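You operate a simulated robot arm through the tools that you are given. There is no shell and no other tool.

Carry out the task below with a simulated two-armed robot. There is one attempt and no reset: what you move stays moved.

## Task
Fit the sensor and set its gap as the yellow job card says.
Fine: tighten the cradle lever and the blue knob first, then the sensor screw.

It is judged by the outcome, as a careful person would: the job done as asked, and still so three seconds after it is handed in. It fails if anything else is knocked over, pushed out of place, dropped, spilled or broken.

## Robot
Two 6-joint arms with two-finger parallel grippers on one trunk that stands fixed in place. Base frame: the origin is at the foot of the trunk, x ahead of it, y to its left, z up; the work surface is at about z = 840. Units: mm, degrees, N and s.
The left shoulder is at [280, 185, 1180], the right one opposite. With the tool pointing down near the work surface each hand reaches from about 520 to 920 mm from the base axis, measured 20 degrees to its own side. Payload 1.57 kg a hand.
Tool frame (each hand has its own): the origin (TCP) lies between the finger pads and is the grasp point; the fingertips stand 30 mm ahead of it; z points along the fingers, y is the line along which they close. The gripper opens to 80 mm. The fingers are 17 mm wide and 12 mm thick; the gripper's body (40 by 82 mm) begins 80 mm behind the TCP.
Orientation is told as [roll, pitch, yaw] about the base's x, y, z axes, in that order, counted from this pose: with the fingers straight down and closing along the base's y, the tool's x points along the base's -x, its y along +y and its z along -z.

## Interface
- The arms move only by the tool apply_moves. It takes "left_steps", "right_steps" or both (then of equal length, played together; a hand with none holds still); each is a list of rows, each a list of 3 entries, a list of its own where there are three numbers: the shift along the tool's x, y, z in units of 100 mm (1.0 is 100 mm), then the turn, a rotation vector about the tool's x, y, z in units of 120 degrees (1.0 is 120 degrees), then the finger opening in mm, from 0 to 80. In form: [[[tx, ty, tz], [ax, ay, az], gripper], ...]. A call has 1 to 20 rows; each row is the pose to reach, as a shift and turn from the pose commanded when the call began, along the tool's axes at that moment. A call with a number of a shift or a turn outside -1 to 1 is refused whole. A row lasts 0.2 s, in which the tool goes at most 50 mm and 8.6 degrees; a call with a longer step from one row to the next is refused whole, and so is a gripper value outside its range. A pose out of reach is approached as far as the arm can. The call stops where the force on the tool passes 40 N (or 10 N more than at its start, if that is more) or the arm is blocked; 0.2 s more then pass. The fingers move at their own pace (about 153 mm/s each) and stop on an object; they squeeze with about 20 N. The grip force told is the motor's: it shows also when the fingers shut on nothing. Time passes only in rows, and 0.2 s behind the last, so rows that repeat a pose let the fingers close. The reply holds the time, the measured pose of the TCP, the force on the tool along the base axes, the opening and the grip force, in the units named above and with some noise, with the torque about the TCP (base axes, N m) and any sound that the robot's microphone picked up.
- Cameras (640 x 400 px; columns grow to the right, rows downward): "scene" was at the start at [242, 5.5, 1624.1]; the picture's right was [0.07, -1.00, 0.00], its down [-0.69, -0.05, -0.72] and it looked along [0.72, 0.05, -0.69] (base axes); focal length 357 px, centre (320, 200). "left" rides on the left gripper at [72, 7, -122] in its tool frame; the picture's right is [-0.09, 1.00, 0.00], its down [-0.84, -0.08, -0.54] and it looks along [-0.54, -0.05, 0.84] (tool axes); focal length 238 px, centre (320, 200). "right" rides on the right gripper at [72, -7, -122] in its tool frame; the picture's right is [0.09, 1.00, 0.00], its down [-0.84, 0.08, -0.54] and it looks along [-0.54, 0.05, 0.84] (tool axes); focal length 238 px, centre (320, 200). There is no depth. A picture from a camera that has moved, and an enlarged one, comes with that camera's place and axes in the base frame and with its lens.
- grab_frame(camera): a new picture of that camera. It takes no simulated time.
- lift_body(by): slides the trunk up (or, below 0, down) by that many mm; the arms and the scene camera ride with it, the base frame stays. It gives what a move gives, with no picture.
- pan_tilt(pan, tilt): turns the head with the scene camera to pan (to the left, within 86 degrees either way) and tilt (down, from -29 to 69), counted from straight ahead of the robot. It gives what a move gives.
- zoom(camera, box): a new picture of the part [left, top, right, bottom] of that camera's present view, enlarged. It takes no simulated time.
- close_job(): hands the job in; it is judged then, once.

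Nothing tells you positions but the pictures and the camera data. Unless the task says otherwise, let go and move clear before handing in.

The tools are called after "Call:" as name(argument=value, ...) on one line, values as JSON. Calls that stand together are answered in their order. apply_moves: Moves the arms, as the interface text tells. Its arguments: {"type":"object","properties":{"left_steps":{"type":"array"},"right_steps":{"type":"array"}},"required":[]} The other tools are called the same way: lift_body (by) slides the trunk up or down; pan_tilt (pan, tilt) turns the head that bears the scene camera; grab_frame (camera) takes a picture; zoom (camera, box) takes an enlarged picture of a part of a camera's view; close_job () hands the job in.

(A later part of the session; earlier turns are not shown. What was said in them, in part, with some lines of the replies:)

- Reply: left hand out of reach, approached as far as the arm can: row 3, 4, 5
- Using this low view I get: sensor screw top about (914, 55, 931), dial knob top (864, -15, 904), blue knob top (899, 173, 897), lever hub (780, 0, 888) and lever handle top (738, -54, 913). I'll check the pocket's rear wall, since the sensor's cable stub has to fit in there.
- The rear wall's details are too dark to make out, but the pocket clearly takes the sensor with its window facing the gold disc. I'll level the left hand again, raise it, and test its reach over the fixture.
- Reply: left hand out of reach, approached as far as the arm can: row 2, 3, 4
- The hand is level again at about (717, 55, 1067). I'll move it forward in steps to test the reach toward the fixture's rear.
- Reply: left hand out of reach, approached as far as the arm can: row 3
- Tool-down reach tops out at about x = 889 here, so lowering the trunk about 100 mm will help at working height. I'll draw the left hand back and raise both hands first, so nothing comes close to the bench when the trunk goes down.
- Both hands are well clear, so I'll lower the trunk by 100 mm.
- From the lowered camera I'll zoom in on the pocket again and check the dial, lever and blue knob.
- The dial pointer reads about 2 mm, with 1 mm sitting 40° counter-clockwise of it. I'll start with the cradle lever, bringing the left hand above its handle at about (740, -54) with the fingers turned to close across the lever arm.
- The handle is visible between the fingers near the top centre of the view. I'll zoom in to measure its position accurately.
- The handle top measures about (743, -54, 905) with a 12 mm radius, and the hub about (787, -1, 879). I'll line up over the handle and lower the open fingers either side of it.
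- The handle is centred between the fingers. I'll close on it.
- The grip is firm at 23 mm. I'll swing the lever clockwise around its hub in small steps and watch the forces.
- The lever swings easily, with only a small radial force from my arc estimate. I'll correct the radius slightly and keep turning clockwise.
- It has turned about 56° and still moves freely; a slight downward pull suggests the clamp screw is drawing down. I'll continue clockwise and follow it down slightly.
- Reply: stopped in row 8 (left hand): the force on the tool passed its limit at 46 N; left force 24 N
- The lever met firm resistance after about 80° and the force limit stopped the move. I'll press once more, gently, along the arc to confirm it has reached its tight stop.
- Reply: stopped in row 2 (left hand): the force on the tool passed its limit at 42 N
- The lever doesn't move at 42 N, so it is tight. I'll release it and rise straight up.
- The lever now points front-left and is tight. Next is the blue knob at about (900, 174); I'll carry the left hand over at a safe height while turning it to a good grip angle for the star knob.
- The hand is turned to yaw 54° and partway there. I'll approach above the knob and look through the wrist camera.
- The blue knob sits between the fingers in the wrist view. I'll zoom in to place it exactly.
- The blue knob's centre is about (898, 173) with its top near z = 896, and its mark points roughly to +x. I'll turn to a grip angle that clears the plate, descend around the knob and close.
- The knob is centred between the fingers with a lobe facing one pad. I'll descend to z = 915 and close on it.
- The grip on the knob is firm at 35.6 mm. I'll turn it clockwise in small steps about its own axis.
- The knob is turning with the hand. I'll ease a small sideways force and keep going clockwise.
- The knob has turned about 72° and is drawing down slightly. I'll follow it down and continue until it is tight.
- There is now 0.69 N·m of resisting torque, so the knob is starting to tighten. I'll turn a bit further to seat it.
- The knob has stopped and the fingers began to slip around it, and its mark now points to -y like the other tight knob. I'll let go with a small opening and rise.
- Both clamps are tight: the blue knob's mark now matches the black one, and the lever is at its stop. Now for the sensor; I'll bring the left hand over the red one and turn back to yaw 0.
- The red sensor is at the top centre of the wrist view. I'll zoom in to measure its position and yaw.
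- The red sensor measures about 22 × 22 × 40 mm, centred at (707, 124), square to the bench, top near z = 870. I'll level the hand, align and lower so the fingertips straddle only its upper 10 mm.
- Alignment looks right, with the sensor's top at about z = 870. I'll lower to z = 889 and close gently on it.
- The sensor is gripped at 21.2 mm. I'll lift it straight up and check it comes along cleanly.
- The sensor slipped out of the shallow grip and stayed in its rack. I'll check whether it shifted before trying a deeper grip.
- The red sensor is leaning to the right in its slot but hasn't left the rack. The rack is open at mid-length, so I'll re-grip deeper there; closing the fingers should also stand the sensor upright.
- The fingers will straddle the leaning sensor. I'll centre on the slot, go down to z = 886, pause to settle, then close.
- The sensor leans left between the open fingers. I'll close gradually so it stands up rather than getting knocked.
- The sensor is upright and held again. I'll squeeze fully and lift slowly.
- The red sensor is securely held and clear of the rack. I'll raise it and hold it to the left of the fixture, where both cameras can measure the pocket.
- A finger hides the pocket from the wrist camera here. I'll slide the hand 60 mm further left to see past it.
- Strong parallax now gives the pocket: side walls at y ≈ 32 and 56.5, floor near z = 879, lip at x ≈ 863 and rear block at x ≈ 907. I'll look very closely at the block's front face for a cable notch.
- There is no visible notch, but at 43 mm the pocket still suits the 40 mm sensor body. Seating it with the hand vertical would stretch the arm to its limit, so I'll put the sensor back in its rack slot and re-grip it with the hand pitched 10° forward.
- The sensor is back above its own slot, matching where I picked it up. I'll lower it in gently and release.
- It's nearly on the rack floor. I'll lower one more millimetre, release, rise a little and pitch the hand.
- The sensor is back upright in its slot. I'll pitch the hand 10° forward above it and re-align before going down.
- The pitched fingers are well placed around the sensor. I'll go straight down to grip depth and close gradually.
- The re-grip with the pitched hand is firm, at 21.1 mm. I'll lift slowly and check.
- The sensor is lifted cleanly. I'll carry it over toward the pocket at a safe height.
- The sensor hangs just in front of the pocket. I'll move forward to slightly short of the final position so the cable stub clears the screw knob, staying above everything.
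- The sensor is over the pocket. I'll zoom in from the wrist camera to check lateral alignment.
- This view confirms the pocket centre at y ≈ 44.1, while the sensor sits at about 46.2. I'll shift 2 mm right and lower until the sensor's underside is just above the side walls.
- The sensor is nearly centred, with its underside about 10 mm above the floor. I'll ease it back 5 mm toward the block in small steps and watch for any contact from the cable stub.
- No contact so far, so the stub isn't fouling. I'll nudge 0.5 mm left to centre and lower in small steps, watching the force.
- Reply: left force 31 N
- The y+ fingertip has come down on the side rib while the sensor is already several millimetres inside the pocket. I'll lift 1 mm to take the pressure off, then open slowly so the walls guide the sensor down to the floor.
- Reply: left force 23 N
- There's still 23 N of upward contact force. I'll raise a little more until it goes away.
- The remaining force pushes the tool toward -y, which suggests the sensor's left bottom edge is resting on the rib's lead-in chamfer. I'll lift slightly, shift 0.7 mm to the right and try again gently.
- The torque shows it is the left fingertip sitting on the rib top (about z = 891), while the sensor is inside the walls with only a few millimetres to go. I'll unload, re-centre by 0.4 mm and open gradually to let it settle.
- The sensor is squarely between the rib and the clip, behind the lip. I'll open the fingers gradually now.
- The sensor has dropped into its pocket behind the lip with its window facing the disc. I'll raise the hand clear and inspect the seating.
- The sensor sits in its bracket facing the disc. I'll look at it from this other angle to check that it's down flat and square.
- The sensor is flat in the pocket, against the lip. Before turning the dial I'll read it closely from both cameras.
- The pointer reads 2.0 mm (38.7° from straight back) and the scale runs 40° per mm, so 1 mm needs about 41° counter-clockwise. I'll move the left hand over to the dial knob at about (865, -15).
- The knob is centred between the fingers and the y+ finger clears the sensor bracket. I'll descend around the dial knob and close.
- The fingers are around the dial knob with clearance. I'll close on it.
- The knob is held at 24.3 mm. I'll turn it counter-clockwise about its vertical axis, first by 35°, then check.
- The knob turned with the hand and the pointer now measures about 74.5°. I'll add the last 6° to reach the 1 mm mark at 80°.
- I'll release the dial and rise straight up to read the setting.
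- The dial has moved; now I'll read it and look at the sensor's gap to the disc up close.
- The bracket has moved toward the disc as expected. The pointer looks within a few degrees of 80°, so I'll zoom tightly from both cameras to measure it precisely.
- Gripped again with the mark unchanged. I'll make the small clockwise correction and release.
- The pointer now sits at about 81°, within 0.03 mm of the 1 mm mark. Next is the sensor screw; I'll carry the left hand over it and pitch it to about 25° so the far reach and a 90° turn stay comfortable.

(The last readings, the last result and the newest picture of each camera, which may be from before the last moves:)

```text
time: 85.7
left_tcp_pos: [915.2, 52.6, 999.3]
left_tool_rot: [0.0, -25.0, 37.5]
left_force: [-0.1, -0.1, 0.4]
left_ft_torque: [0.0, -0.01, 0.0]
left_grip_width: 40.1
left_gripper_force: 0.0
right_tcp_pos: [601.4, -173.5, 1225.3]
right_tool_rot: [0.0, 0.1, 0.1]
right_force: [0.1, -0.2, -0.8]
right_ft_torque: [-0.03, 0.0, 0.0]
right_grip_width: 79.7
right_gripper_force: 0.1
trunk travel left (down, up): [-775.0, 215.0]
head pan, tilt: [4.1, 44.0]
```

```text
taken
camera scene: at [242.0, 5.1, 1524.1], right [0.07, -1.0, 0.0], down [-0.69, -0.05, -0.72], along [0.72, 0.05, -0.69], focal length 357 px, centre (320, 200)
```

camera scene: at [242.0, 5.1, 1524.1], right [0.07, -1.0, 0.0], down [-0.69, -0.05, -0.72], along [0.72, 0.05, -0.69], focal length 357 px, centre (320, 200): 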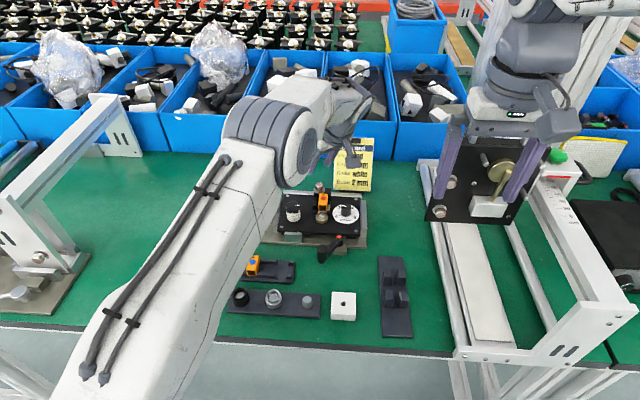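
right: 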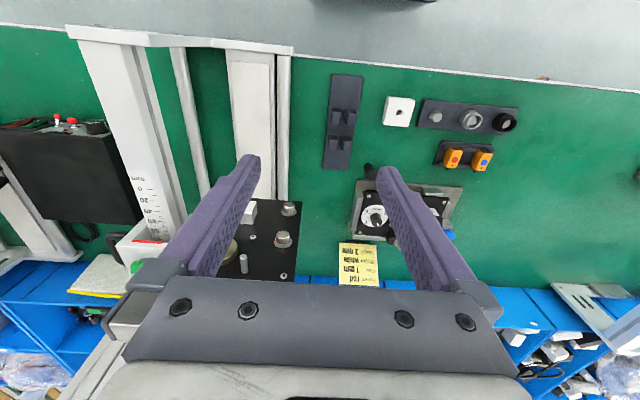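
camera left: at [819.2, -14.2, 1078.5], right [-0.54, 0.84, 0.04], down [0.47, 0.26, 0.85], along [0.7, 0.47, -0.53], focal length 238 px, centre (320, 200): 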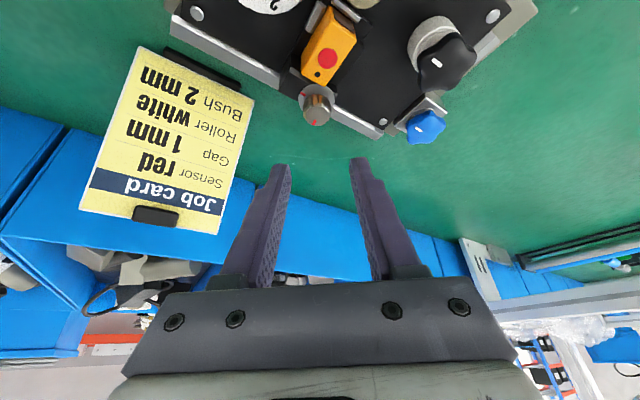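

The pitched pose is reachable, and the screw knob with its two red marks is in view. I'll zoom in to locate it and read the marks.

Call:
zoom(camera="left", box=[285, 70, 350, 135])

Call:
zoom(camera="scene", box=[306, 178, 338, 210])

```text
6.15 times, centred on (318, 102) of left
camera zoom: at [819.2, -14.2, 1078.5], right [-0.54, 0.84, 0.04], down [0.47, 0.26, 0.85], along [0.7, 0.47, -0.53], focal length 1467 px, centre (335, 800)
```

zoom: 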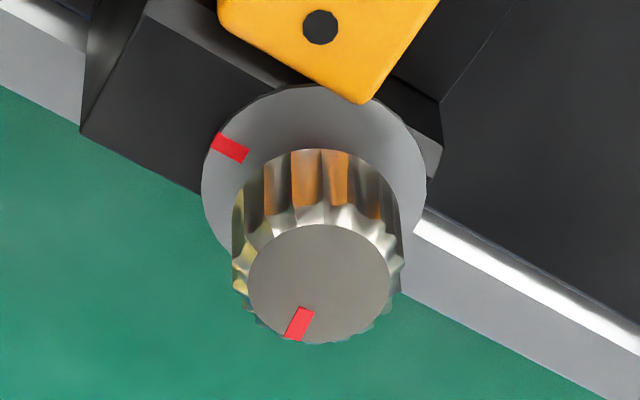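

```text
12.50 times, centred on (322, 194) of scene
camera zoom: at [242.0, 5.1, 1524.1], right [0.07, -1.0, 0.0], down [-0.69, -0.05, -0.72], along [0.72, 0.05, -0.69], focal length 4460 px, centre (295, 275)
```

zoom: 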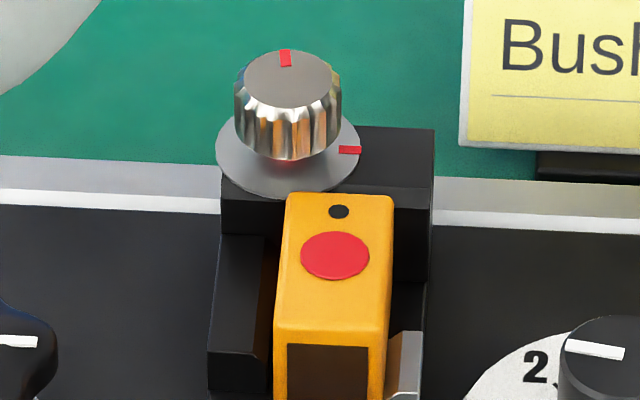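

The screw knob's top measures about (920, 55, 923); its red mark points to +x and the washer's mark to -y, so it needs about a 90° clockwise turn. I'll lower the fingers around the knob, keeping the tips above the washer and sensor, and close.

Call:
apply_moves(left_steps=[[[0.07, 0.0036, 0.12], [0, 0, 0], 40], [[0.15, 0.0036, 0.26], [0, 0, 0], 40], [[0.23, 0.0036, 0.4], [0, 0, 0], 40], [[0.294, 0.0036, 0.516], [0, 0, 0], 40], [[0.294, 0.0036, 0.516], [0, 0, 0], 40]])

Call:
zoom(camera="left", box=[240, 80, 400, 200])

Call:
zoom(camera="scene", box=[295, 165, 350, 220])

```text
time: 86.9
left_tcp_pos: [912.5, 49.0, 939.7]
left_tool_rot: [-0.1, -25.0, 37.6]
left_force: [0.7, -0.4, -0.5]
left_ft_torque: [-0.01, -0.01, -0.01]
left_grip_width: 40.0
left_gripper_force: 0.0
right_tcp_pos: [602.3, -173.8, 1224.1]
right_tool_rot: [0.0, 0.0, 0.1]
right_force: [0.3, -0.4, 0.4]
right_ft_torque: [-0.01, -0.01, -0.01]
right_grip_width: 80.0
right_gripper_force: 0.1
trunk travel left (down, up): [-775.0, 215.0]
head pan, tilt: [4.1, 44.0]
```

```text
3.33 times, centred on (320, 140) of left
camera zoom: at [815.6, -17.4, 1018.3], right [-0.54, 0.84, 0.04], down [0.47, 0.26, 0.85], along [0.7, 0.47, -0.53], focal length 794 px, centre (320, 400)
```

zoom: 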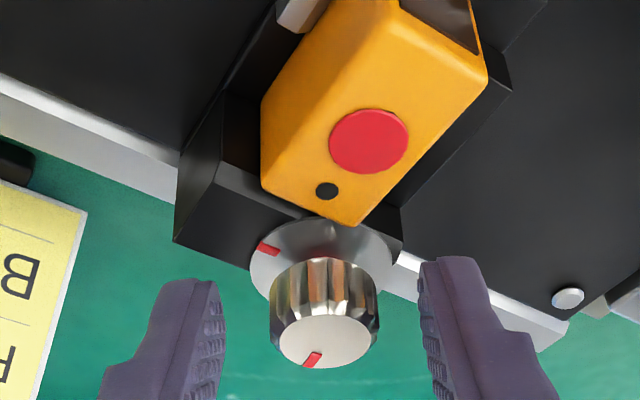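

```text
7.27 times, centred on (322, 192) of scene
camera zoom: at [242.0, 5.0, 1524.1], right [0.07, -1.0, 0.0], down [-0.69, -0.05, -0.72], along [0.72, 0.05, -0.69], focal length 2595 px, centre (302, 254)
```

zoom: 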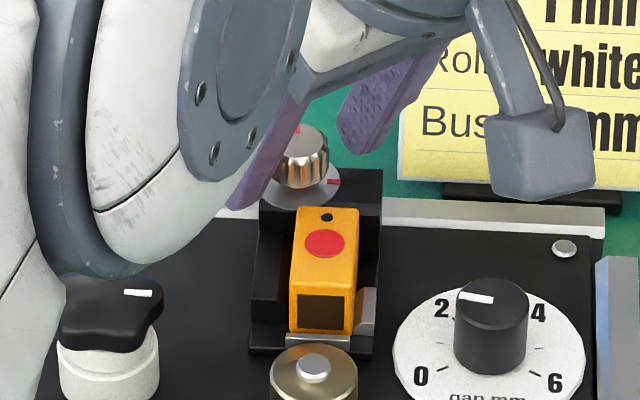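

The knob is centred between the fingers. I'll close on it.

Call:
apply_moves(left_steps=[[[0, 0, 0], [0, 0, 0], 30], [[0, 0, 0], [0, 0, 0], 24], [[0, 0, 0], [0, 0, 0], 15], [[0, 0, 0], [0, 0, 0], 5], [[0, 0, 0], [0, 0, 0], 5]])

Call:
zoom(camera="left", box=[240, 80, 400, 200])

```text
time: 88.1
left_tcp_pos: [909.9, 49.2, 939.1]
left_tool_rot: [0.0, -25.0, 37.5]
left_force: [-1.5, 1.9, 0.2]
left_ft_torque: [0.05, 0.06, 0.05]
left_grip_width: 20.8
left_gripper_force: 20.2
right_tcp_pos: [602.2, -173.9, 1225.2]
right_tool_rot: [0.0, -0.1, 0.0]
right_force: [-0.7, -0.4, -0.2]
right_ft_torque: [0.03, 0.0, 0.01]
right_grip_width: 80.2
right_gripper_force: 0.1
trunk travel left (down, up): [-775.0, 215.0]
head pan, tilt: [4.1, 44.0]
```

```text
3.33 times, centred on (320, 140) of left
camera zoom: at [815.3, -17.0, 1018.3], right [-0.54, 0.84, 0.04], down [0.47, 0.26, 0.84], along [0.7, 0.47, -0.53], focal length 794 px, centre (320, 400)
```

zoom: 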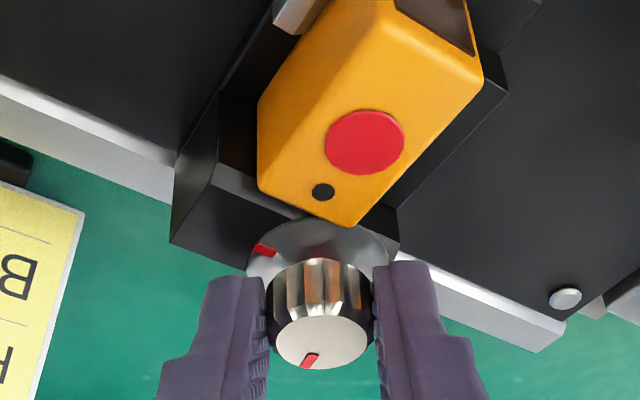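

The grip is good at 20.8 mm. I'll turn the screw clockwise about its vertical axis, 30° first, then check.

Call:
apply_moves(left_steps=[[[-0.0005, 0.0107, 0.0002], [0.02113, 0, 0.04532], 5], [[-0.002, 0.0213, 0.0009], [0.04226, 0, 0.09063], 5], [[-0.0045, 0.0317, 0.0021], [0.06339, 0, 0.13595], 5], [[-0.008, 0.0417, 0.0037], [0.08452, 0, 0.18126], 5], [[-0.0124, 0.0513, 0.0058], [0.10565, 0, 0.22658], 5], [[-0.0124, 0.0513, 0.0058], [0.10565, 0, 0.22658], 5]])

Call:
zoom(camera="left", box=[240, 80, 400, 200])

Call:
zoom(camera="scene", box=[295, 165, 350, 220])

```text
time: 89.5
left_tcp_pos: [909.7, 54.2, 939.3]
left_tool_rot: [0.0, -24.8, 7.4]
left_force: [0.8, 0.1, -0.4]
left_ft_torque: [-0.01, 0.02, -0.01]
left_grip_width: 20.9
left_gripper_force: 20.1
right_tcp_pos: [602.2, -173.8, 1225.1]
right_tool_rot: [0.0, 0.0, 0.0]
right_force: [0.0, 0.0, 0.0]
right_ft_torque: [0.01, 0.01, -0.02]
right_grip_width: 80.2
right_gripper_force: 0.1
trunk travel left (down, up): [-775.0, 215.0]
head pan, tilt: [4.1, 44.0]
```

```text
3.33 times, centred on (320, 140) of left
camera zoom: at [793.2, 45.0, 1018.2], right [-0.05, 1.0, 0.04], down [0.54, -0.01, 0.84], along [0.84, 0.06, -0.53], focal length 794 px, centre (320, 400)
```

zoom: 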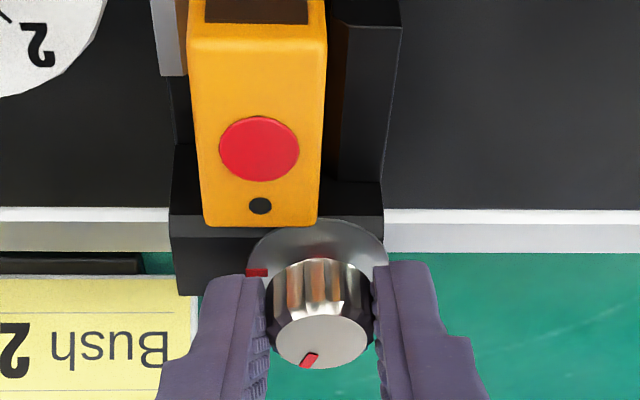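

```text
7.27 times, centred on (322, 192) of scene
camera zoom: at [242.4, 5.1, 1524.0], right [0.07, -1.0, 0.0], down [-0.69, -0.05, -0.72], along [0.72, 0.05, -0.69], focal length 2595 px, centre (302, 254)
```

zoom: 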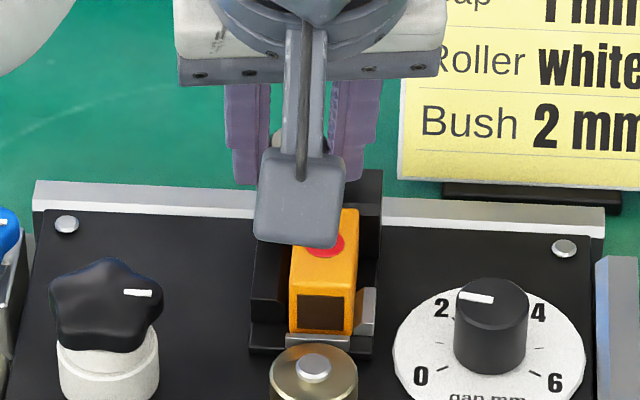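

The knob turns freely with the hand. I'll continue clockwise another 42° and watch for resistance.

Call:
apply_moves(left_steps=[[[-0.0005, 0.0107, 0.0002], [0.02113, 0, 0.04532], 5], [[-0.002, 0.0213, 0.0009], [0.04226, 0, 0.09063], 5], [[-0.0045, 0.0317, 0.0021], [0.06339, 0, 0.13595], 5], [[-0.008, 0.0417, 0.0037], [0.08452, 0, 0.18126], 5], [[-0.0124, 0.0513, 0.0058], [0.10565, 0, 0.22658], 5], [[-0.0177, 0.0602, 0.0083], [0.12678, 0, 0.27189], 5], [[-0.0239, 0.0686, 0.0111], [0.14791, 0, 0.31721], 5], [[-0.0239, 0.0686, 0.0111], [0.14791, 0, 0.31721], 5]])

Call:
zoom(camera="left", box=[240, 80, 400, 200])

Call:
zoom(camera="scene", box=[295, 165, 350, 220])

```text
time: 91.3
left_tcp_pos: [911.0, 60.2, 938.5]
left_tool_rot: [-0.1, -24.9, -34.5]
left_force: [-2.8, -2.1, -3.1]
left_ft_torque: [-0.05, 0.1, 0.0]
left_grip_width: 20.9
left_gripper_force: 20.0
right_tcp_pos: [602.5, -174.1, 1222.9]
right_tool_rot: [0.0, 0.0, 0.0]
right_force: [-0.7, 0.1, -0.2]
right_ft_torque: [0.03, 0.01, -0.01]
right_grip_width: 80.4
right_gripper_force: 0.1
trunk travel left (down, up): [-775.0, 215.0]
head pan, tilt: [4.1, 44.0]
```

```text
3.33 times, centred on (320, 140) of left
camera zoom: at [819.7, 131.9, 1017.9], right [0.63, 0.77, 0.04], down [0.39, -0.36, 0.84], along [0.67, -0.52, -0.53], focal length 794 px, centre (320, 400)
```

zoom: 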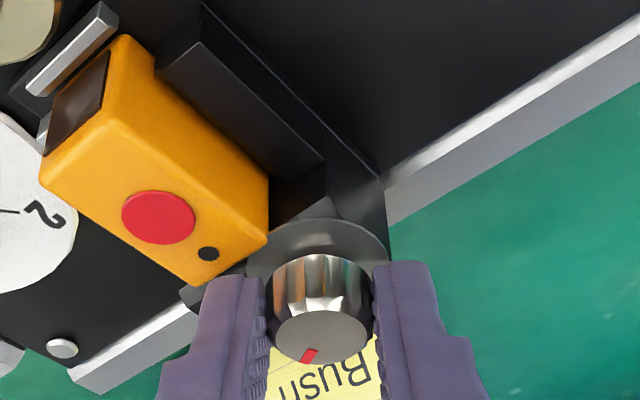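

```text
7.27 times, centred on (322, 192) of scene
camera zoom: at [242.4, 5.0, 1524.0], right [0.07, -1.0, 0.0], down [-0.69, -0.05, -0.72], along [0.72, 0.05, -0.69], focal length 2595 px, centre (302, 254)
```

zoom: 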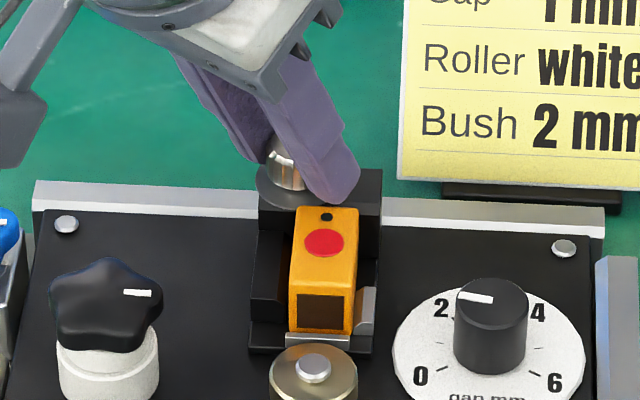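

It has turned 72° and one finger is getting close to the sensor's rear corner. To keep clear of it, I'll open slightly, rise, rotate back and take a fresh grip for the last part.

Call:
apply_moves(left_steps=[[[0, 0, 0], [0, 0, 0], 26], [[0, 0, 0], [0, 0, 0], 26], [[-0.042, 0, -0.0906], [0, 0, 0], 26], [[-0.106, 0, -0.2266], [0, 0, 0], 30], [[-0.106, 0, -0.2266], [0, 0, 0], 36]])

Call:
zoom(camera="left", box=[240, 80, 400, 200])

Call:
zoom(camera="scene", box=[295, 165, 350, 220])

```text
time: 92.5
left_tcp_pos: [910.7, 59.8, 964.3]
left_tool_rot: [0.1, -25.1, -34.4]
left_force: [0.0, -0.5, -0.7]
left_ft_torque: [0.01, -0.05, -0.01]
left_grip_width: 35.9
left_gripper_force: 0.0
right_tcp_pos: [601.7, -173.4, 1224.8]
right_tool_rot: [0.0, 0.1, 0.1]
right_force: [0.7, 0.1, -0.7]
right_ft_torque: [0.03, 0.0, 0.0]
right_grip_width: 79.9
right_gripper_force: 0.0
trunk travel left (down, up): [-775.0, 215.0]
head pan, tilt: [4.1, 44.0]
```

```text
3.33 times, centred on (320, 140) of left
camera zoom: at [818.9, 132.2, 1043.6], right [0.63, 0.77, 0.04], down [0.39, -0.36, 0.84], along [0.67, -0.52, -0.53], focal length 794 px, centre (320, 400)
```

zoom: 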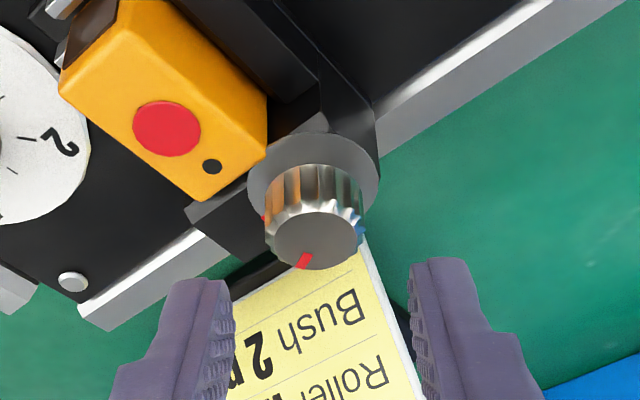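

```text
7.27 times, centred on (322, 192) of scene
camera zoom: at [241.9, 5.0, 1524.1], right [0.07, -1.0, 0.0], down [-0.69, -0.05, -0.72], along [0.72, 0.05, -0.69], focal length 2595 px, centre (302, 254)
```

zoom: 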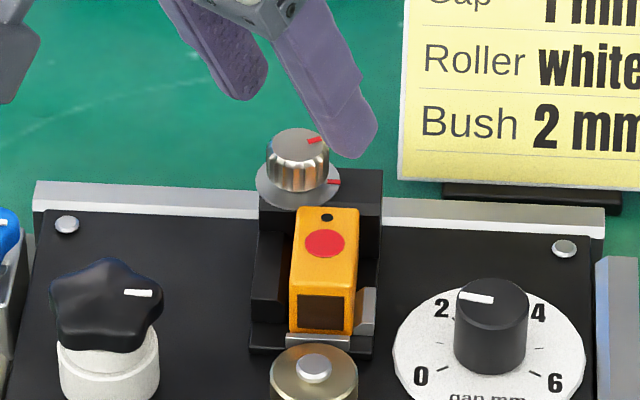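

The knob mark is about 22° short of the washer mark. I'll rotate the hand back above the knob and lower it for a fresh grip.

Call:
apply_moves(left_steps=[[[-0.0005, -0.0107, 0.0002], [-0.02113, 0, -0.04532], 36], [[-0.002, -0.0213, 0.0009], [-0.04226, 0, -0.09063], 36], [[-0.0045, -0.0317, 0.0021], [-0.06339, 0, -0.13595], 36], [[-0.008, -0.0417, 0.0037], [-0.08452, 0, -0.18126], 36], [[-0.0124, -0.0513, 0.0058], [-0.10565, 0, -0.22658], 36], [[-0.0177, -0.0602, 0.0083], [-0.12678, 0, -0.27189], 36], [[-0.0239, -0.0686, 0.0111], [-0.14791, 0, -0.31721], 36], [[-0.0239, -0.0686, 0.0111], [-0.14791, 0, -0.31721], 36]])

Call:
zoom(camera="left", box=[240, 80, 400, 200])

```text
time: 94.3
left_tcp_pos: [908.7, 52.5, 964.2]
left_tool_rot: [0.0, -25.0, 7.6]
left_force: [-0.6, -0.1, 0.6]
left_ft_torque: [0.01, 0.02, -0.01]
left_grip_width: 36.0
left_gripper_force: 0.0
right_tcp_pos: [601.1, -173.2, 1223.5]
right_tool_rot: [0.1, -0.1, 0.2]
right_force: [-0.3, 0.2, 0.3]
right_ft_torque: [0.03, 0.01, -0.01]
right_grip_width: 80.1
right_gripper_force: 0.1
trunk travel left (down, up): [-775.0, 215.0]
head pan, tilt: [4.1, 44.0]
```

```text
3.33 times, centred on (320, 140) of left
camera zoom: at [793.4, 44.8, 1043.7], right [-0.05, 1.0, 0.04], down [0.54, -0.01, 0.84], along [0.84, 0.06, -0.53], focal length 794 px, centre (320, 400)
```

zoom: 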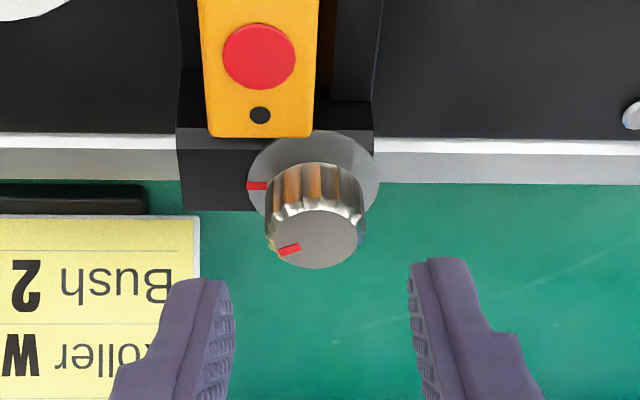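

The hand is turned back and the knob is centred between the fingers. I'll lower again and close.

Call:
apply_moves(left_steps=[[[0.03, 0, 0.065], [0, 0, 0], 36], [[0.07, 0, 0.15], [0, 0, 0], 36], [[0.1057, 0, 0.2266], [0, 0, 0], 36], [[0.1057, 0, 0.2266], [0, 0, 0], 36], [[0.1057, 0, 0.2266], [0, 0, 0], 26], [[0.1057, 0, 0.2266], [0, 0, 0], 15], [[0.1057, 0, 0.2266], [0, 0, 0], 5], [[0.1057, 0, 0.2266], [0, 0, 0], 5]])

Call:
zoom(camera="left", box=[240, 80, 400, 200])

```text
time: 96.1
left_tcp_pos: [909.8, 54.2, 939.6]
left_tool_rot: [0.0, -24.9, 7.4]
left_force: [0.2, 2.6, 0.7]
left_ft_torque: [0.09, -0.04, 0.02]
left_grip_width: 20.9
left_gripper_force: 20.2
right_tcp_pos: [602.7, -173.8, 1224.3]
right_tool_rot: [0.1, 0.0, 0.1]
right_force: [-0.8, -0.3, -0.2]
right_ft_torque: [0.0, 0.0, 0.01]
right_grip_width: 79.9
right_gripper_force: 0.1
trunk travel left (down, up): [-775.0, 215.0]
head pan, tilt: [4.1, 44.0]
```

```text
3.33 times, centred on (320, 140) of left
camera zoom: at [794.3, 44.9, 1018.7], right [-0.05, 1.0, 0.04], down [0.54, -0.01, 0.84], along [0.84, 0.06, -0.53], focal length 794 px, centre (320, 400)
```

zoom: 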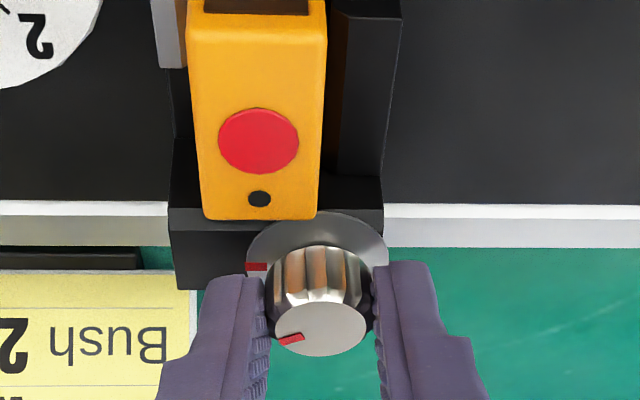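

Gripped again at 20.9 mm. I'll continue clockwise in 4° steps and watch the torque.

Call:
apply_moves(left_steps=[[[-0.0002, 0.0072, 0.0001], [0.01409, 0, 0.03021], 5], [[-0.0009, 0.0143, 0.0004], [0.02817, 0, 0.06042], 5], [[-0.002, 0.0213, 0.0009], [0.04226, 0, 0.09063], 5], [[-0.0036, 0.0283, 0.0017], [0.05635, 0, 0.12084], 5], [[-0.0056, 0.0351, 0.0026], [0.07043, 0, 0.15105], 5], [[-0.008, 0.0417, 0.0037], [0.08452, 0, 0.18126], 5], [[-0.008, 0.0417, 0.0037], [0.08452, 0, 0.18126], 5]])

Call:
zoom(camera="left", box=[240, 80, 400, 200])

```text
time: 97.7
left_tcp_pos: [909.6, 57.3, 940.1]
left_tool_rot: [0.0, -25.0, -16.7]
left_force: [5.4, -4.1, -0.2]
left_ft_torque: [-0.06, -0.12, -0.02]
left_grip_width: 20.8
left_gripper_force: 19.9
right_tcp_pos: [602.9, -173.6, 1223.5]
right_tool_rot: [0.0, 0.0, 0.1]
right_force: [-0.8, 0.8, 0.3]
right_ft_torque: [0.02, -0.02, 0.02]
right_grip_width: 80.0
right_gripper_force: 0.2
trunk travel left (down, up): [-775.0, 215.0]
head pan, tilt: [4.1, 44.0]
```

```text
3.33 times, centred on (320, 140) of left
camera zoom: at [800.8, 97.0, 1018.5], right [0.36, 0.93, 0.04], down [0.49, -0.23, 0.84], along [0.79, -0.29, -0.53], focal length 794 px, centre (320, 400)
```

zoom: 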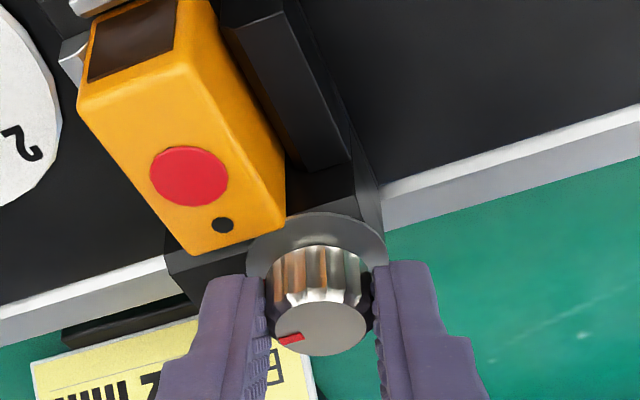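

There's still little torque at about 96°. I'll continue another 16°, as the blue knob also tightened only just past 100°.

Call:
apply_moves(left_steps=[[[-0.0002, 0.0072, 0.0001], [0.01409, 0, 0.03021], 5], [[-0.0009, 0.0143, 0.0004], [0.02817, 0, 0.06042], 5], [[-0.002, 0.0213, 0.0009], [0.04226, 0, 0.09063], 5], [[-0.0036, 0.0283, 0.0017], [0.05635, 0, 0.12084], 5], [[-0.0036, 0.0283, 0.0017], [0.05635, 0, 0.12084], 5]])

Call:
zoom(camera="left", box=[240, 80, 400, 200])

Call:
zoom(camera="scene", box=[295, 165, 350, 220])

```text
time: 98.9
left_tcp_pos: [910.9, 59.6, 939.7]
left_tool_rot: [0.0, -24.9, -32.6]
left_force: [-1.5, -1.7, 0.7]
left_ft_torque: [0.06, 0.24, 0.01]
left_grip_width: 21.1
left_gripper_force: 20.3
right_tcp_pos: [602.1, -173.5, 1225.2]
right_tool_rot: [0.0, 0.0, 0.1]
right_force: [0.5, -0.7, 0.7]
right_ft_torque: [0.02, 0.04, 0.05]
right_grip_width: 79.8
right_gripper_force: 0.0
trunk travel left (down, up): [-775.0, 215.0]
head pan, tilt: [4.1, 44.0]
```

```text
3.33 times, centred on (320, 140) of left
camera zoom: at [816.2, 128.8, 1018.5], right [0.61, 0.79, 0.04], down [0.41, -0.35, 0.84], along [0.68, -0.5, -0.53], focal length 794 px, centre (320, 400)
```

zoom: 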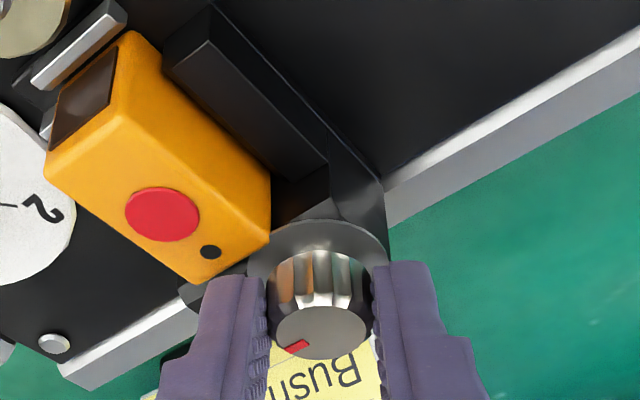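

```text
7.27 times, centred on (322, 192) of scene
camera zoom: at [241.9, 5.0, 1524.1], right [0.07, -1.0, 0.0], down [-0.69, -0.05, -0.72], along [0.72, 0.05, -0.69], focal length 2595 px, centre (302, 254)
```

zoom: 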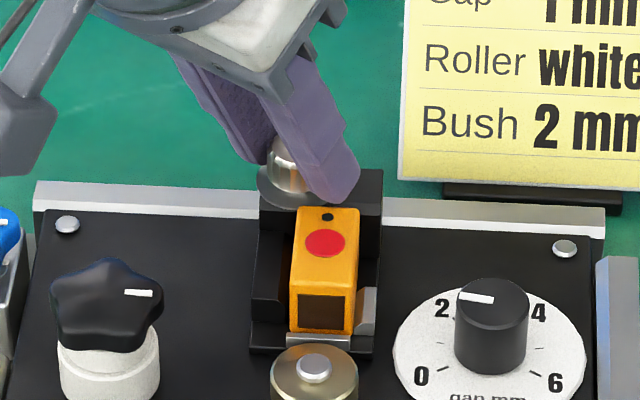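

The knob seems to have stopped following the hand over the last few degrees. I'll release, rise and compare the red marks.

Call:
apply_moves(left_steps=[[[0, 0, 0], [0, 0, 0], 26], [[0, 0, 0], [0, 0, 0], 26], [[-0.042, 0, -0.0906], [0, 0, 0], 26], [[-0.106, 0, -0.2266], [0, 0, 0], 30], [[-0.169, 0, -0.3625], [0, 0, 0], 36], [[-0.169, 0, -0.3625], [0, 0, 0], 36]])

Call:
zoom(camera="left", box=[270, 70, 370, 160])

Call:
zoom(camera="scene", box=[303, 178, 338, 212])

```text
time: 100.3
left_tcp_pos: [911.6, 61.3, 979.6]
left_tool_rot: [0.0, -25.0, -32.6]
left_force: [0.2, -0.5, 0.6]
left_ft_torque: [-0.02, 0.03, 0.01]
left_grip_width: 36.0
left_gripper_force: 0.1
right_tcp_pos: [601.3, -173.6, 1224.7]
right_tool_rot: [0.1, 0.0, 0.1]
right_force: [-0.8, 0.7, 0.0]
right_ft_torque: [-0.01, 0.02, -0.02]
right_grip_width: 80.1
right_gripper_force: 0.1
trunk travel left (down, up): [-775.0, 215.0]
head pan, tilt: [4.1, 44.0]
```

```text
4.44 times, centred on (320, 115) of left
camera zoom: at [817.3, 128.9, 1059.1], right [0.6, 0.8, 0.04], down [0.41, -0.35, 0.84], along [0.69, -0.5, -0.53], focal length 1059 px, centre (320, 578)
```

zoom: 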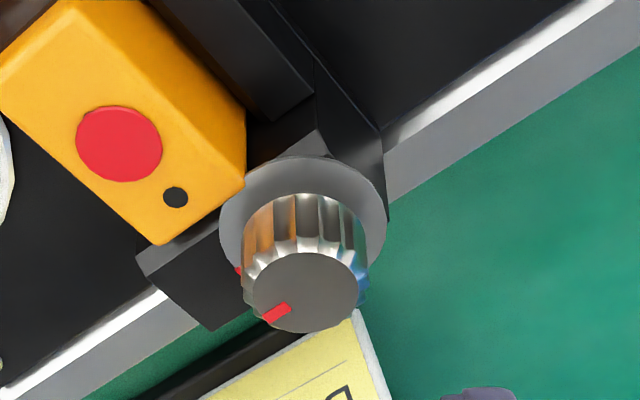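

```text
11.76 times, centred on (320, 195) of scene
camera zoom: at [241.9, 5.0, 1524.1], right [0.07, -1.0, 0.0], down [-0.69, -0.05, -0.72], along [0.72, 0.05, -0.69], focal length 4198 px, centre (314, 259)
```

zoom: 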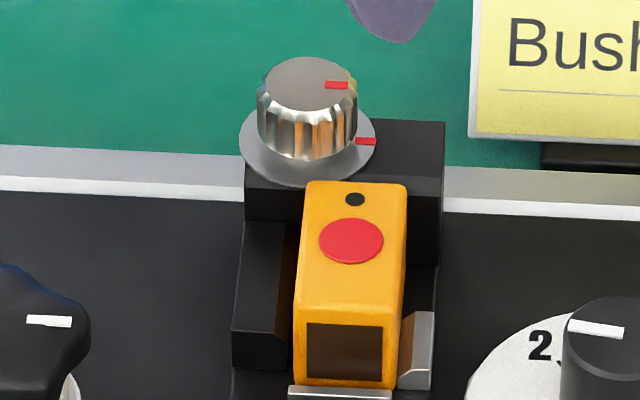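

The knob's red mark now lines up with the washer's mark, so the screw appears tight. To be sure, I'll take one more slightly deeper grip and check that it resists further turning.

Call:
apply_moves(left_steps=[[[-0.0005, -0.0107, 0.0002], [-0.02113, 0, -0.04532], 36], [[-0.002, -0.0213, 0.0009], [-0.04226, 0, -0.09063], 36], [[-0.0045, -0.0317, 0.0021], [-0.06339, 0, -0.13595], 36], [[-0.008, -0.0417, 0.0037], [-0.08452, 0, -0.18126], 36], [[-0.0124, -0.0513, 0.0058], [-0.10565, 0, -0.22658], 36], [[-0.0177, -0.0602, 0.0083], [-0.12678, 0, -0.27189], 36], [[-0.0239, -0.0686, 0.0111], [-0.14791, 0, -0.31721], 36], [[-0.0239, -0.0686, 0.0111], [-0.14791, 0, -0.31721], 36]])

Call:
apply_moves(left_steps=[[[0.045, 0, 0.1], [0, 0, 0], 36], [[0.09, 0, 0.2], [0, 0, 0], 36], [[0.14, 0, 0.3], [0, 0, 0], 36], [[0.1755, 0, 0.3763], [0, 0, 0], 36], [[0.1755, 0, 0.3763], [0, 0, 0], 36], [[0.1755, 0, 0.3763], [0, 0, 0], 26], [[0.1755, 0, 0.3763], [0, 0, 0], 12], [[0.1755, 0, 0.3763], [0, 0, 0], 0], [[0.1755, 0, 0.3763], [0, 0, 0], 0]])

Call:
zoom(camera="left", box=[240, 80, 400, 200])

```text
time: 102.1
left_tcp_pos: [908.8, 53.7, 980.2]
left_tool_rot: [-0.1, -25.0, 9.6]
left_force: [-0.8, 0.2, 0.1]
left_ft_torque: [0.0, 0.02, -0.03]
left_grip_width: 36.0
left_gripper_force: 0.1
right_tcp_pos: [601.9, -174.1, 1224.7]
right_tool_rot: [0.0, 0.0, 0.1]
right_force: [0.1, -0.6, 0.3]
right_ft_torque: [0.0, -0.01, -0.05]
right_grip_width: 80.0
right_gripper_force: 0.0
trunk travel left (down, up): [-775.0, 215.0]
head pan, tilt: [4.1, 44.0]
```

```text
time: 104.1
left_tcp_pos: [910.4, 53.1, 938.2]
left_tool_rot: [0.0, -24.9, 9.5]
left_force: [0.0, 0.7, 0.3]
left_ft_torque: [0.05, -0.02, -0.04]
left_grip_width: 21.1
left_gripper_force: 20.1
right_tcp_pos: [602.0, -173.8, 1224.3]
right_tool_rot: [0.1, 0.0, 0.1]
right_force: [0.0, -0.2, 0.4]
right_ft_torque: [-0.01, 0.04, -0.01]
right_grip_width: 79.7
right_gripper_force: 0.0
trunk travel left (down, up): [-775.0, 215.0]
head pan, tilt: [4.1, 44.0]
```

```text
3.33 times, centred on (320, 140) of left
camera zoom: at [794.4, 40.5, 1017.5], right [-0.08, 1.0, 0.04], down [0.54, 0.01, 0.84], along [0.84, 0.09, -0.53], focal length 794 px, centre (320, 400)
```

zoom: 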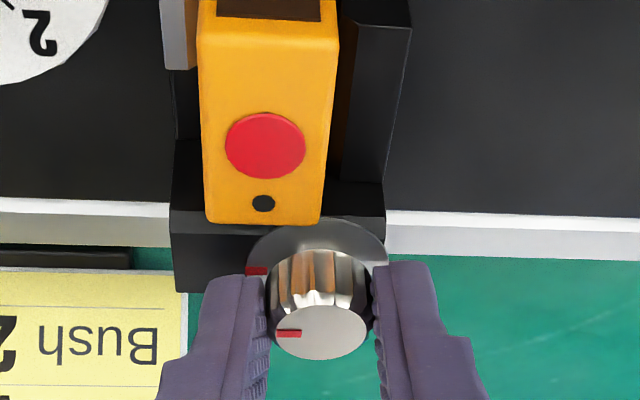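

Gripped again. I'll try turning 12° more and look at the torque and the mark.

Call:
apply_moves(left_steps=[[[-0.0002, 0.0072, 0.0001], [0.01409, 0, 0.03021], 0], [[-0.0009, 0.0143, 0.0004], [0.02817, 0, 0.06042], 0], [[-0.002, 0.0213, 0.0009], [0.04226, 0, 0.09063], 0]])

Call:
zoom(camera="left", box=[240, 80, 400, 200])

```text
time: 104.9
left_tcp_pos: [909.7, 54.3, 938.9]
left_tool_rot: [0.0, -25.1, -2.5]
left_force: [0.5, 0.6, 0.2]
left_ft_torque: [0.01, -0.06, 0.12]
left_grip_width: 21.1
left_gripper_force: 20.5
right_tcp_pos: [602.6, -172.8, 1223.9]
right_tool_rot: [0.1, 0.0, 0.0]
right_force: [-0.4, -0.2, 0.2]
right_ft_torque: [0.04, -0.03, -0.02]
right_grip_width: 80.3
right_gripper_force: 0.0
trunk travel left (down, up): [-775.0, 215.0]
head pan, tilt: [4.1, 44.0]
```

```text
3.33 times, centred on (320, 140) of left
camera zoom: at [794.3, 67.1, 1017.2], right [0.13, 0.99, 0.04], down [0.53, -0.1, 0.84], along [0.84, -0.09, -0.53], focal length 794 px, centre (320, 400)
```

zoom: 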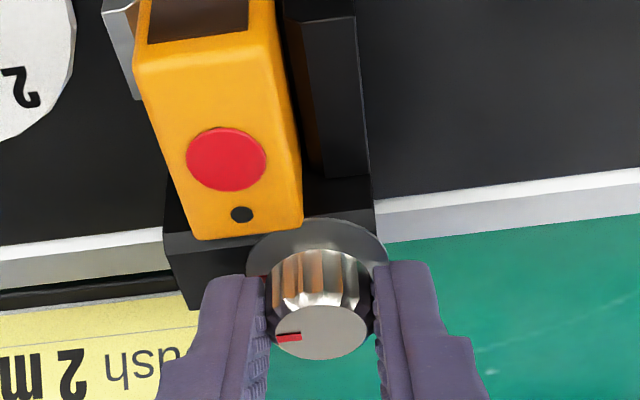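

There's some torque (0.12 N·m) and a slight lag. I'll turn 12° more to see whether the knob holds still.

Call:
apply_moves(left_steps=[[[-0.0002, 0.0072, 0.0001], [0.01409, 0, 0.03021], 0], [[-0.0009, 0.0143, 0.0004], [0.02817, 0, 0.06042], 0], [[-0.002, 0.0213, 0.0009], [0.04226, 0, 0.09063], 0]])

Call:
zoom(camera="left", box=[240, 80, 400, 200])

Call:
zoom(camera="scene", box=[303, 178, 338, 212])

```text
time: 105.7
left_tcp_pos: [910.4, 57.8, 938.0]
left_tool_rot: [-0.1, -25.0, -14.6]
left_force: [-1.3, 0.3, 0.9]
left_ft_torque: [0.01, 0.08, 0.17]
left_grip_width: 20.9
left_gripper_force: 20.0
right_tcp_pos: [601.9, -174.0, 1224.5]
right_tool_rot: [0.0, 0.0, 0.1]
right_force: [-0.3, -0.9, -0.6]
right_ft_torque: [0.0, 0.02, -0.03]
right_grip_width: 79.9
right_gripper_force: 0.0
trunk travel left (down, up): [-775.0, 215.0]
head pan, tilt: [4.1, 44.0]
```

```text
3.33 times, centred on (320, 140) of left
camera zoom: at [799.0, 92.9, 1017.2], right [0.33, 0.94, 0.04], down [0.49, -0.21, 0.84], along [0.8, -0.26, -0.53], focal length 794 px, centre (320, 400)
```

zoom: 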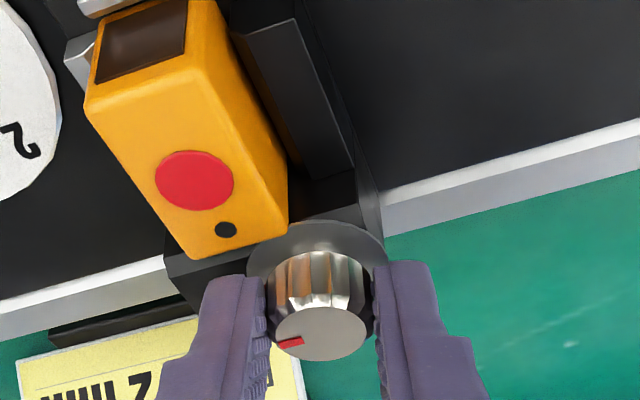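

```text
11.76 times, centred on (320, 195) of scene
camera zoom: at [241.9, 5.0, 1524.1], right [0.07, -1.0, 0.0], down [-0.69, -0.05, -0.72], along [0.72, 0.05, -0.69], focal length 4198 px, centre (314, 259)
```

zoom: 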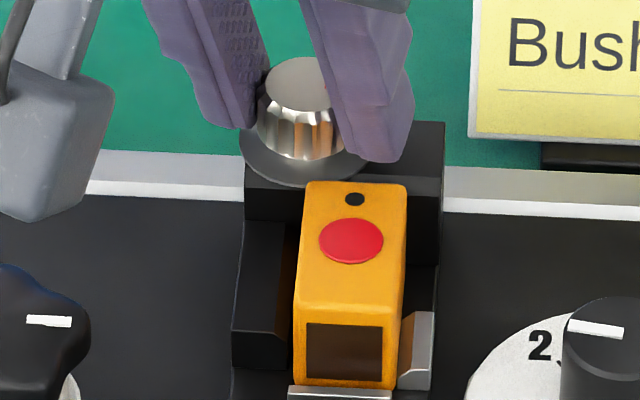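

The torque rose to 0.17 N·m and the fingers are slipping around the knob. I'll release and see whether the mark has moved.

Call:
apply_moves(left_steps=[[[0, 0, 0], [0, 0, 0], 26], [[0, 0, 0], [0, 0, 0], 28], [[-0.042, 0, -0.0906], [0, 0, 0], 28], [[-0.106, 0, -0.2266], [0, 0, 0], 34], [[-0.169, 0, -0.3625], [0, 0, 0], 36], [[-0.169, 0, -0.3625], [0, 0, 0], 36]])

Call:
zoom(camera="left", box=[270, 70, 370, 160])

Call:
zoom(camera="scene", box=[309, 178, 333, 200])

```text
time: 107.1
left_tcp_pos: [910.0, 56.3, 979.2]
left_tool_rot: [0.1, -25.0, -14.5]
left_force: [0.3, -0.4, -0.4]
left_ft_torque: [0.0, 0.03, -0.02]
left_grip_width: 36.1
left_gripper_force: 0.1
right_tcp_pos: [601.9, -173.8, 1224.1]
right_tool_rot: [-0.1, -0.1, 0.1]
right_force: [0.1, 0.1, 0.8]
right_ft_torque: [0.0, -0.02, 0.01]
right_grip_width: 80.0
right_gripper_force: 0.0
trunk travel left (down, up): [-775.0, 215.0]
head pan, tilt: [4.1, 44.0]
```

```text
4.44 times, centred on (320, 115) of left
camera zoom: at [799.2, 92.2, 1058.1], right [0.33, 0.94, 0.04], down [0.49, -0.21, 0.84], along [0.8, -0.26, -0.53], focal length 1059 px, centre (320, 578)
```

zoom: 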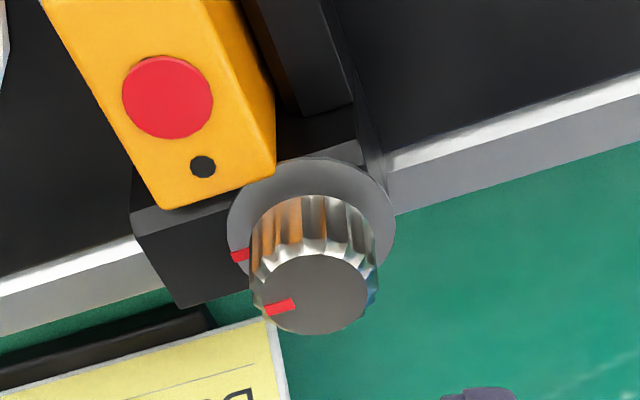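

```text
16.00 times, centred on (321, 189) of scene
camera zoom: at [241.9, 5.0, 1524.1], right [0.07, -1.0, 0.0], down [-0.69, -0.05, -0.72], along [0.72, 0.05, -0.69], focal length 5709 px, centre (304, 376)
```

zoom: 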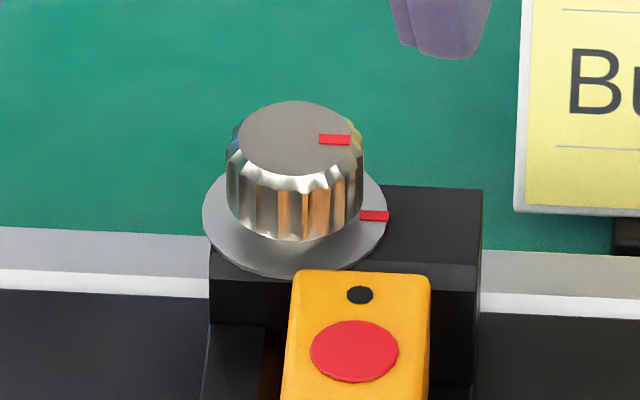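

The screw's mark hasn't moved past the washer mark: the two are aligned and it is tight. I'll back the hand away and re-check the dial, sensor and clamps.

Call:
apply_moves(left_steps=[[[0.1, 0.1, -0.2], [0, 0, 0], 36], [[0.3, 0.25, -0.4], [0, 0, 0], 36], [[0.55, 0.45, -0.5], [0, 0, 0], 36], [[0.8, 0.65, -0.5], [0, 0, 0], 36], [[0.95, 0.85, -0.5], [0, 0, 0], 36]])

Call:
grab_frame(camera="scene")

Call:
zoom(camera="scene", box=[340, 202, 354, 212])

Call:
zoom(camera="scene", box=[314, 196, 332, 216])

Call:
grab_frame(camera="left")

```text
time: 108.3
left_tcp_pos: [828.4, 166.6, 982.1]
left_tool_rot: [0.0, -25.0, -14.5]
left_force: [0.2, -0.1, 0.6]
left_ft_torque: [0.0, 0.03, 0.03]
left_grip_width: 35.8
left_gripper_force: 0.1
right_tcp_pos: [602.7, -174.4, 1223.6]
right_tool_rot: [0.0, 0.0, 0.1]
right_force: [-0.9, -0.8, 0.5]
right_ft_torque: [0.0, -0.01, -0.02]
right_grip_width: 79.9
right_gripper_force: 0.2
trunk travel left (down, up): [-775.0, 215.0]
head pan, tilt: [4.1, 44.0]
```

```text
taken
camera scene: at [242.0, 5.0, 1524.1], right [0.07, -1.0, 0.0], down [-0.69, -0.05, -0.72], along [0.72, 0.05, -0.69], focal length 357 px, centre (320, 200)
```

scene: 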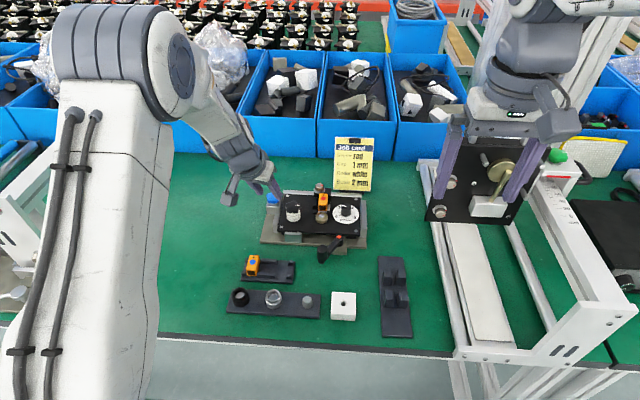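

```text
16.00 times, centred on (347, 207) of scene
camera zoom: at [242.0, 5.0, 1524.1], right [0.07, -1.0, 0.0], down [-0.69, -0.05, -0.72], along [0.72, 0.05, -0.69], focal length 5709 px, centre (-112, 88)
```

zoom: 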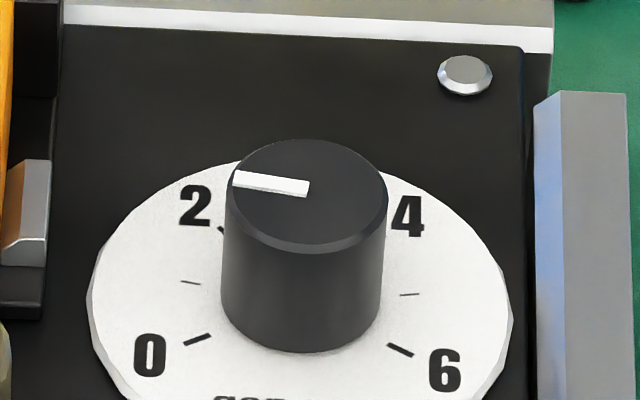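

```text
16.00 times, centred on (323, 206) of scene
camera zoom: at [242.0, 5.0, 1524.1], right [0.07, -1.0, 0.0], down [-0.69, -0.05, -0.72], along [0.72, 0.05, -0.69], focal length 5709 px, centre (272, 104)
```

zoom: 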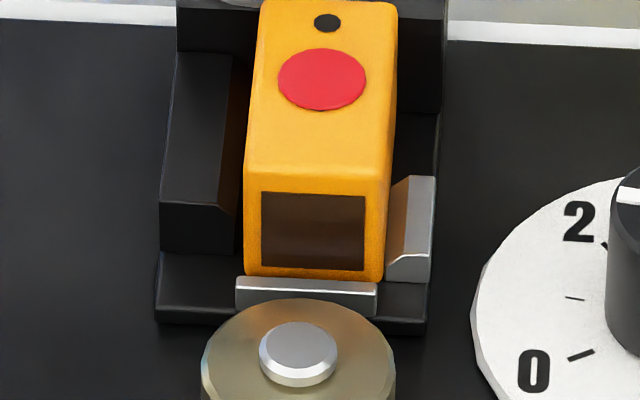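

```text
taken
camera left: at [717.3, 202.7, 1061.3], right [0.33, 0.94, 0.04], down [0.49, -0.21, 0.85], along [0.81, -0.26, -0.53], focal length 238 px, centre (320, 200)
```

left: 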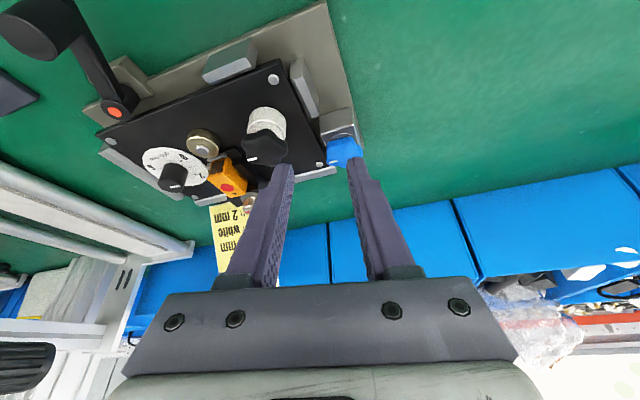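

Everything checks out: the dial still reads about 0.98 mm, the sensor is level and square against the lip, and the lever, blue knob and screw are all tight. I'll raise the left hand and pull it back clear of the bench.

Call:
apply_moves(left_steps=[[[-0.1, 0, -0.22], [0, 0, 0], 40], [[-0.25, 0, -0.54], [0, 0, 0], 40], [[-0.42, 0, -0.9], [0, 0, 0], 40]])

Call:
apply_moves(left_steps=[[[0.3, 0.1, -0.05], [0, 0.06, 0], 40], [[0.6, 0.2, -0.1], [0, 0.12, 0], 40], [[0.9, 0.3, -0.15], [0, 0.18, 0], 40], [[1.0, 0.4, -0.2], [0, 0.208, 0], 40]])

Call:
grab_frame(camera="scene")

Call:
zoom(camera="scene", box=[225, 165, 395, 290])

```text
time: 109.1
left_tcp_pos: [826.7, 165.6, 1080.1]
left_tool_rot: [0.0, -24.9, -14.5]
left_force: [1.4, 0.3, 0.6]
left_ft_torque: [0.01, -0.03, 0.0]
left_grip_width: 39.8
left_gripper_force: 0.1
right_tcp_pos: [601.9, -173.3, 1225.4]
right_tool_rot: [0.1, 0.0, 0.1]
right_force: [-0.1, -0.6, -0.4]
right_ft_torque: [0.01, 0.0, 0.02]
right_grip_width: 80.0
right_gripper_force: 0.0
trunk travel left (down, up): [-775.0, 215.0]
head pan, tilt: [4.1, 44.0]
```

```text
time: 110.1
left_tcp_pos: [741.0, 229.9, 1058.5]
left_tool_rot: [0.1, 0.0, -14.6]
left_force: [0.2, 0.1, -0.7]
left_ft_torque: [0.0, 0.02, -0.02]
left_grip_width: 40.3
left_gripper_force: 0.1
right_tcp_pos: [602.2, -174.9, 1223.6]
right_tool_rot: [-0.1, 0.0, 0.1]
right_force: [0.2, 0.1, 0.5]
right_ft_torque: [0.03, 0.02, 0.0]
right_grip_width: 80.2
right_gripper_force: 0.1
trunk travel left (down, up): [-775.0, 215.0]
head pan, tilt: [4.1, 44.0]
```

```text
taken
camera scene: at [242.0, 5.1, 1524.1], right [0.07, -1.0, 0.0], down [-0.69, -0.05, -0.72], along [0.72, 0.05, -0.69], focal length 357 px, centre (320, 200)
```

scene: 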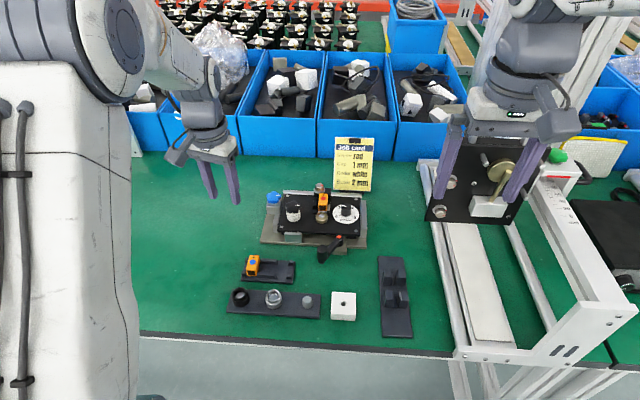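

```text
3.20 times, centred on (310, 228) of scene
camera zoom: at [242.0, 5.1, 1524.1], right [0.07, -1.0, 0.0], down [-0.69, -0.05, -0.72], along [0.72, 0.05, -0.69], focal length 1142 px, centre (352, 112)
```

zoom: 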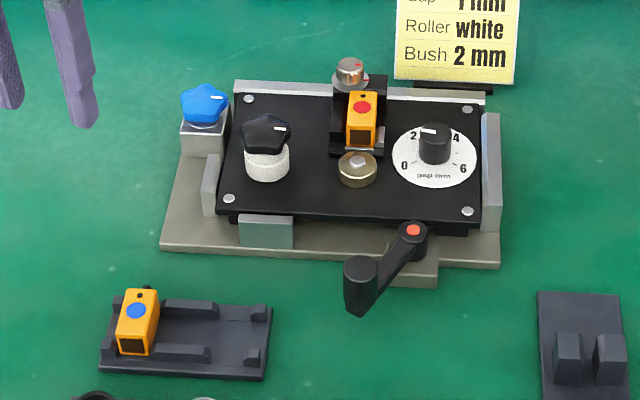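

The fixture shows the red sensor fitted, the dial at 1 mm, the cradle lever and blue knob tight, and the sensor screw's marks aligned. Nothing else has moved and both hands are clear, so I'm handing the job in.

Call:
close_job()

```text
The job is handed in.
```

The red sensor is fitted in its bracket facing the disc, the gap dial is set to the 1 mm the card asks for, and the job is handed in. I haven't been shown a verdict.

- **Order:** I tightened the cradle lever first, then the blue knob. The sensor screw came last, after the sensor was in and the gap was set.
- **Tightness:** The lever would not move at 42 N. The blue knob stopped at about 0.8 N·m. The sensor screw's red mark lines up with the washer's mark. My fingers slipped on its small knob at about 0.17 N·m, so I have only confirmed it up to that torque.
- **Gap:** I read the dial at about 0.98 mm from the camera, give or take about 0.04 mm. I did not measure the gap between the sensor face and the disc directly.
- **Handling:** On the first lift the sensor slipped from my grip and leaned over in its rack slot, so I stood it up and gripped it again. When I let go of it in the bracket, it settled the last few millimetres between the side walls.

I read the card's roller and bush lines as belonging to other jobs and left them alone. In the last picture nothing else on the bench had moved. Both hands were clear when I handed in, and the trunk is still 100 mm lower than at the start.
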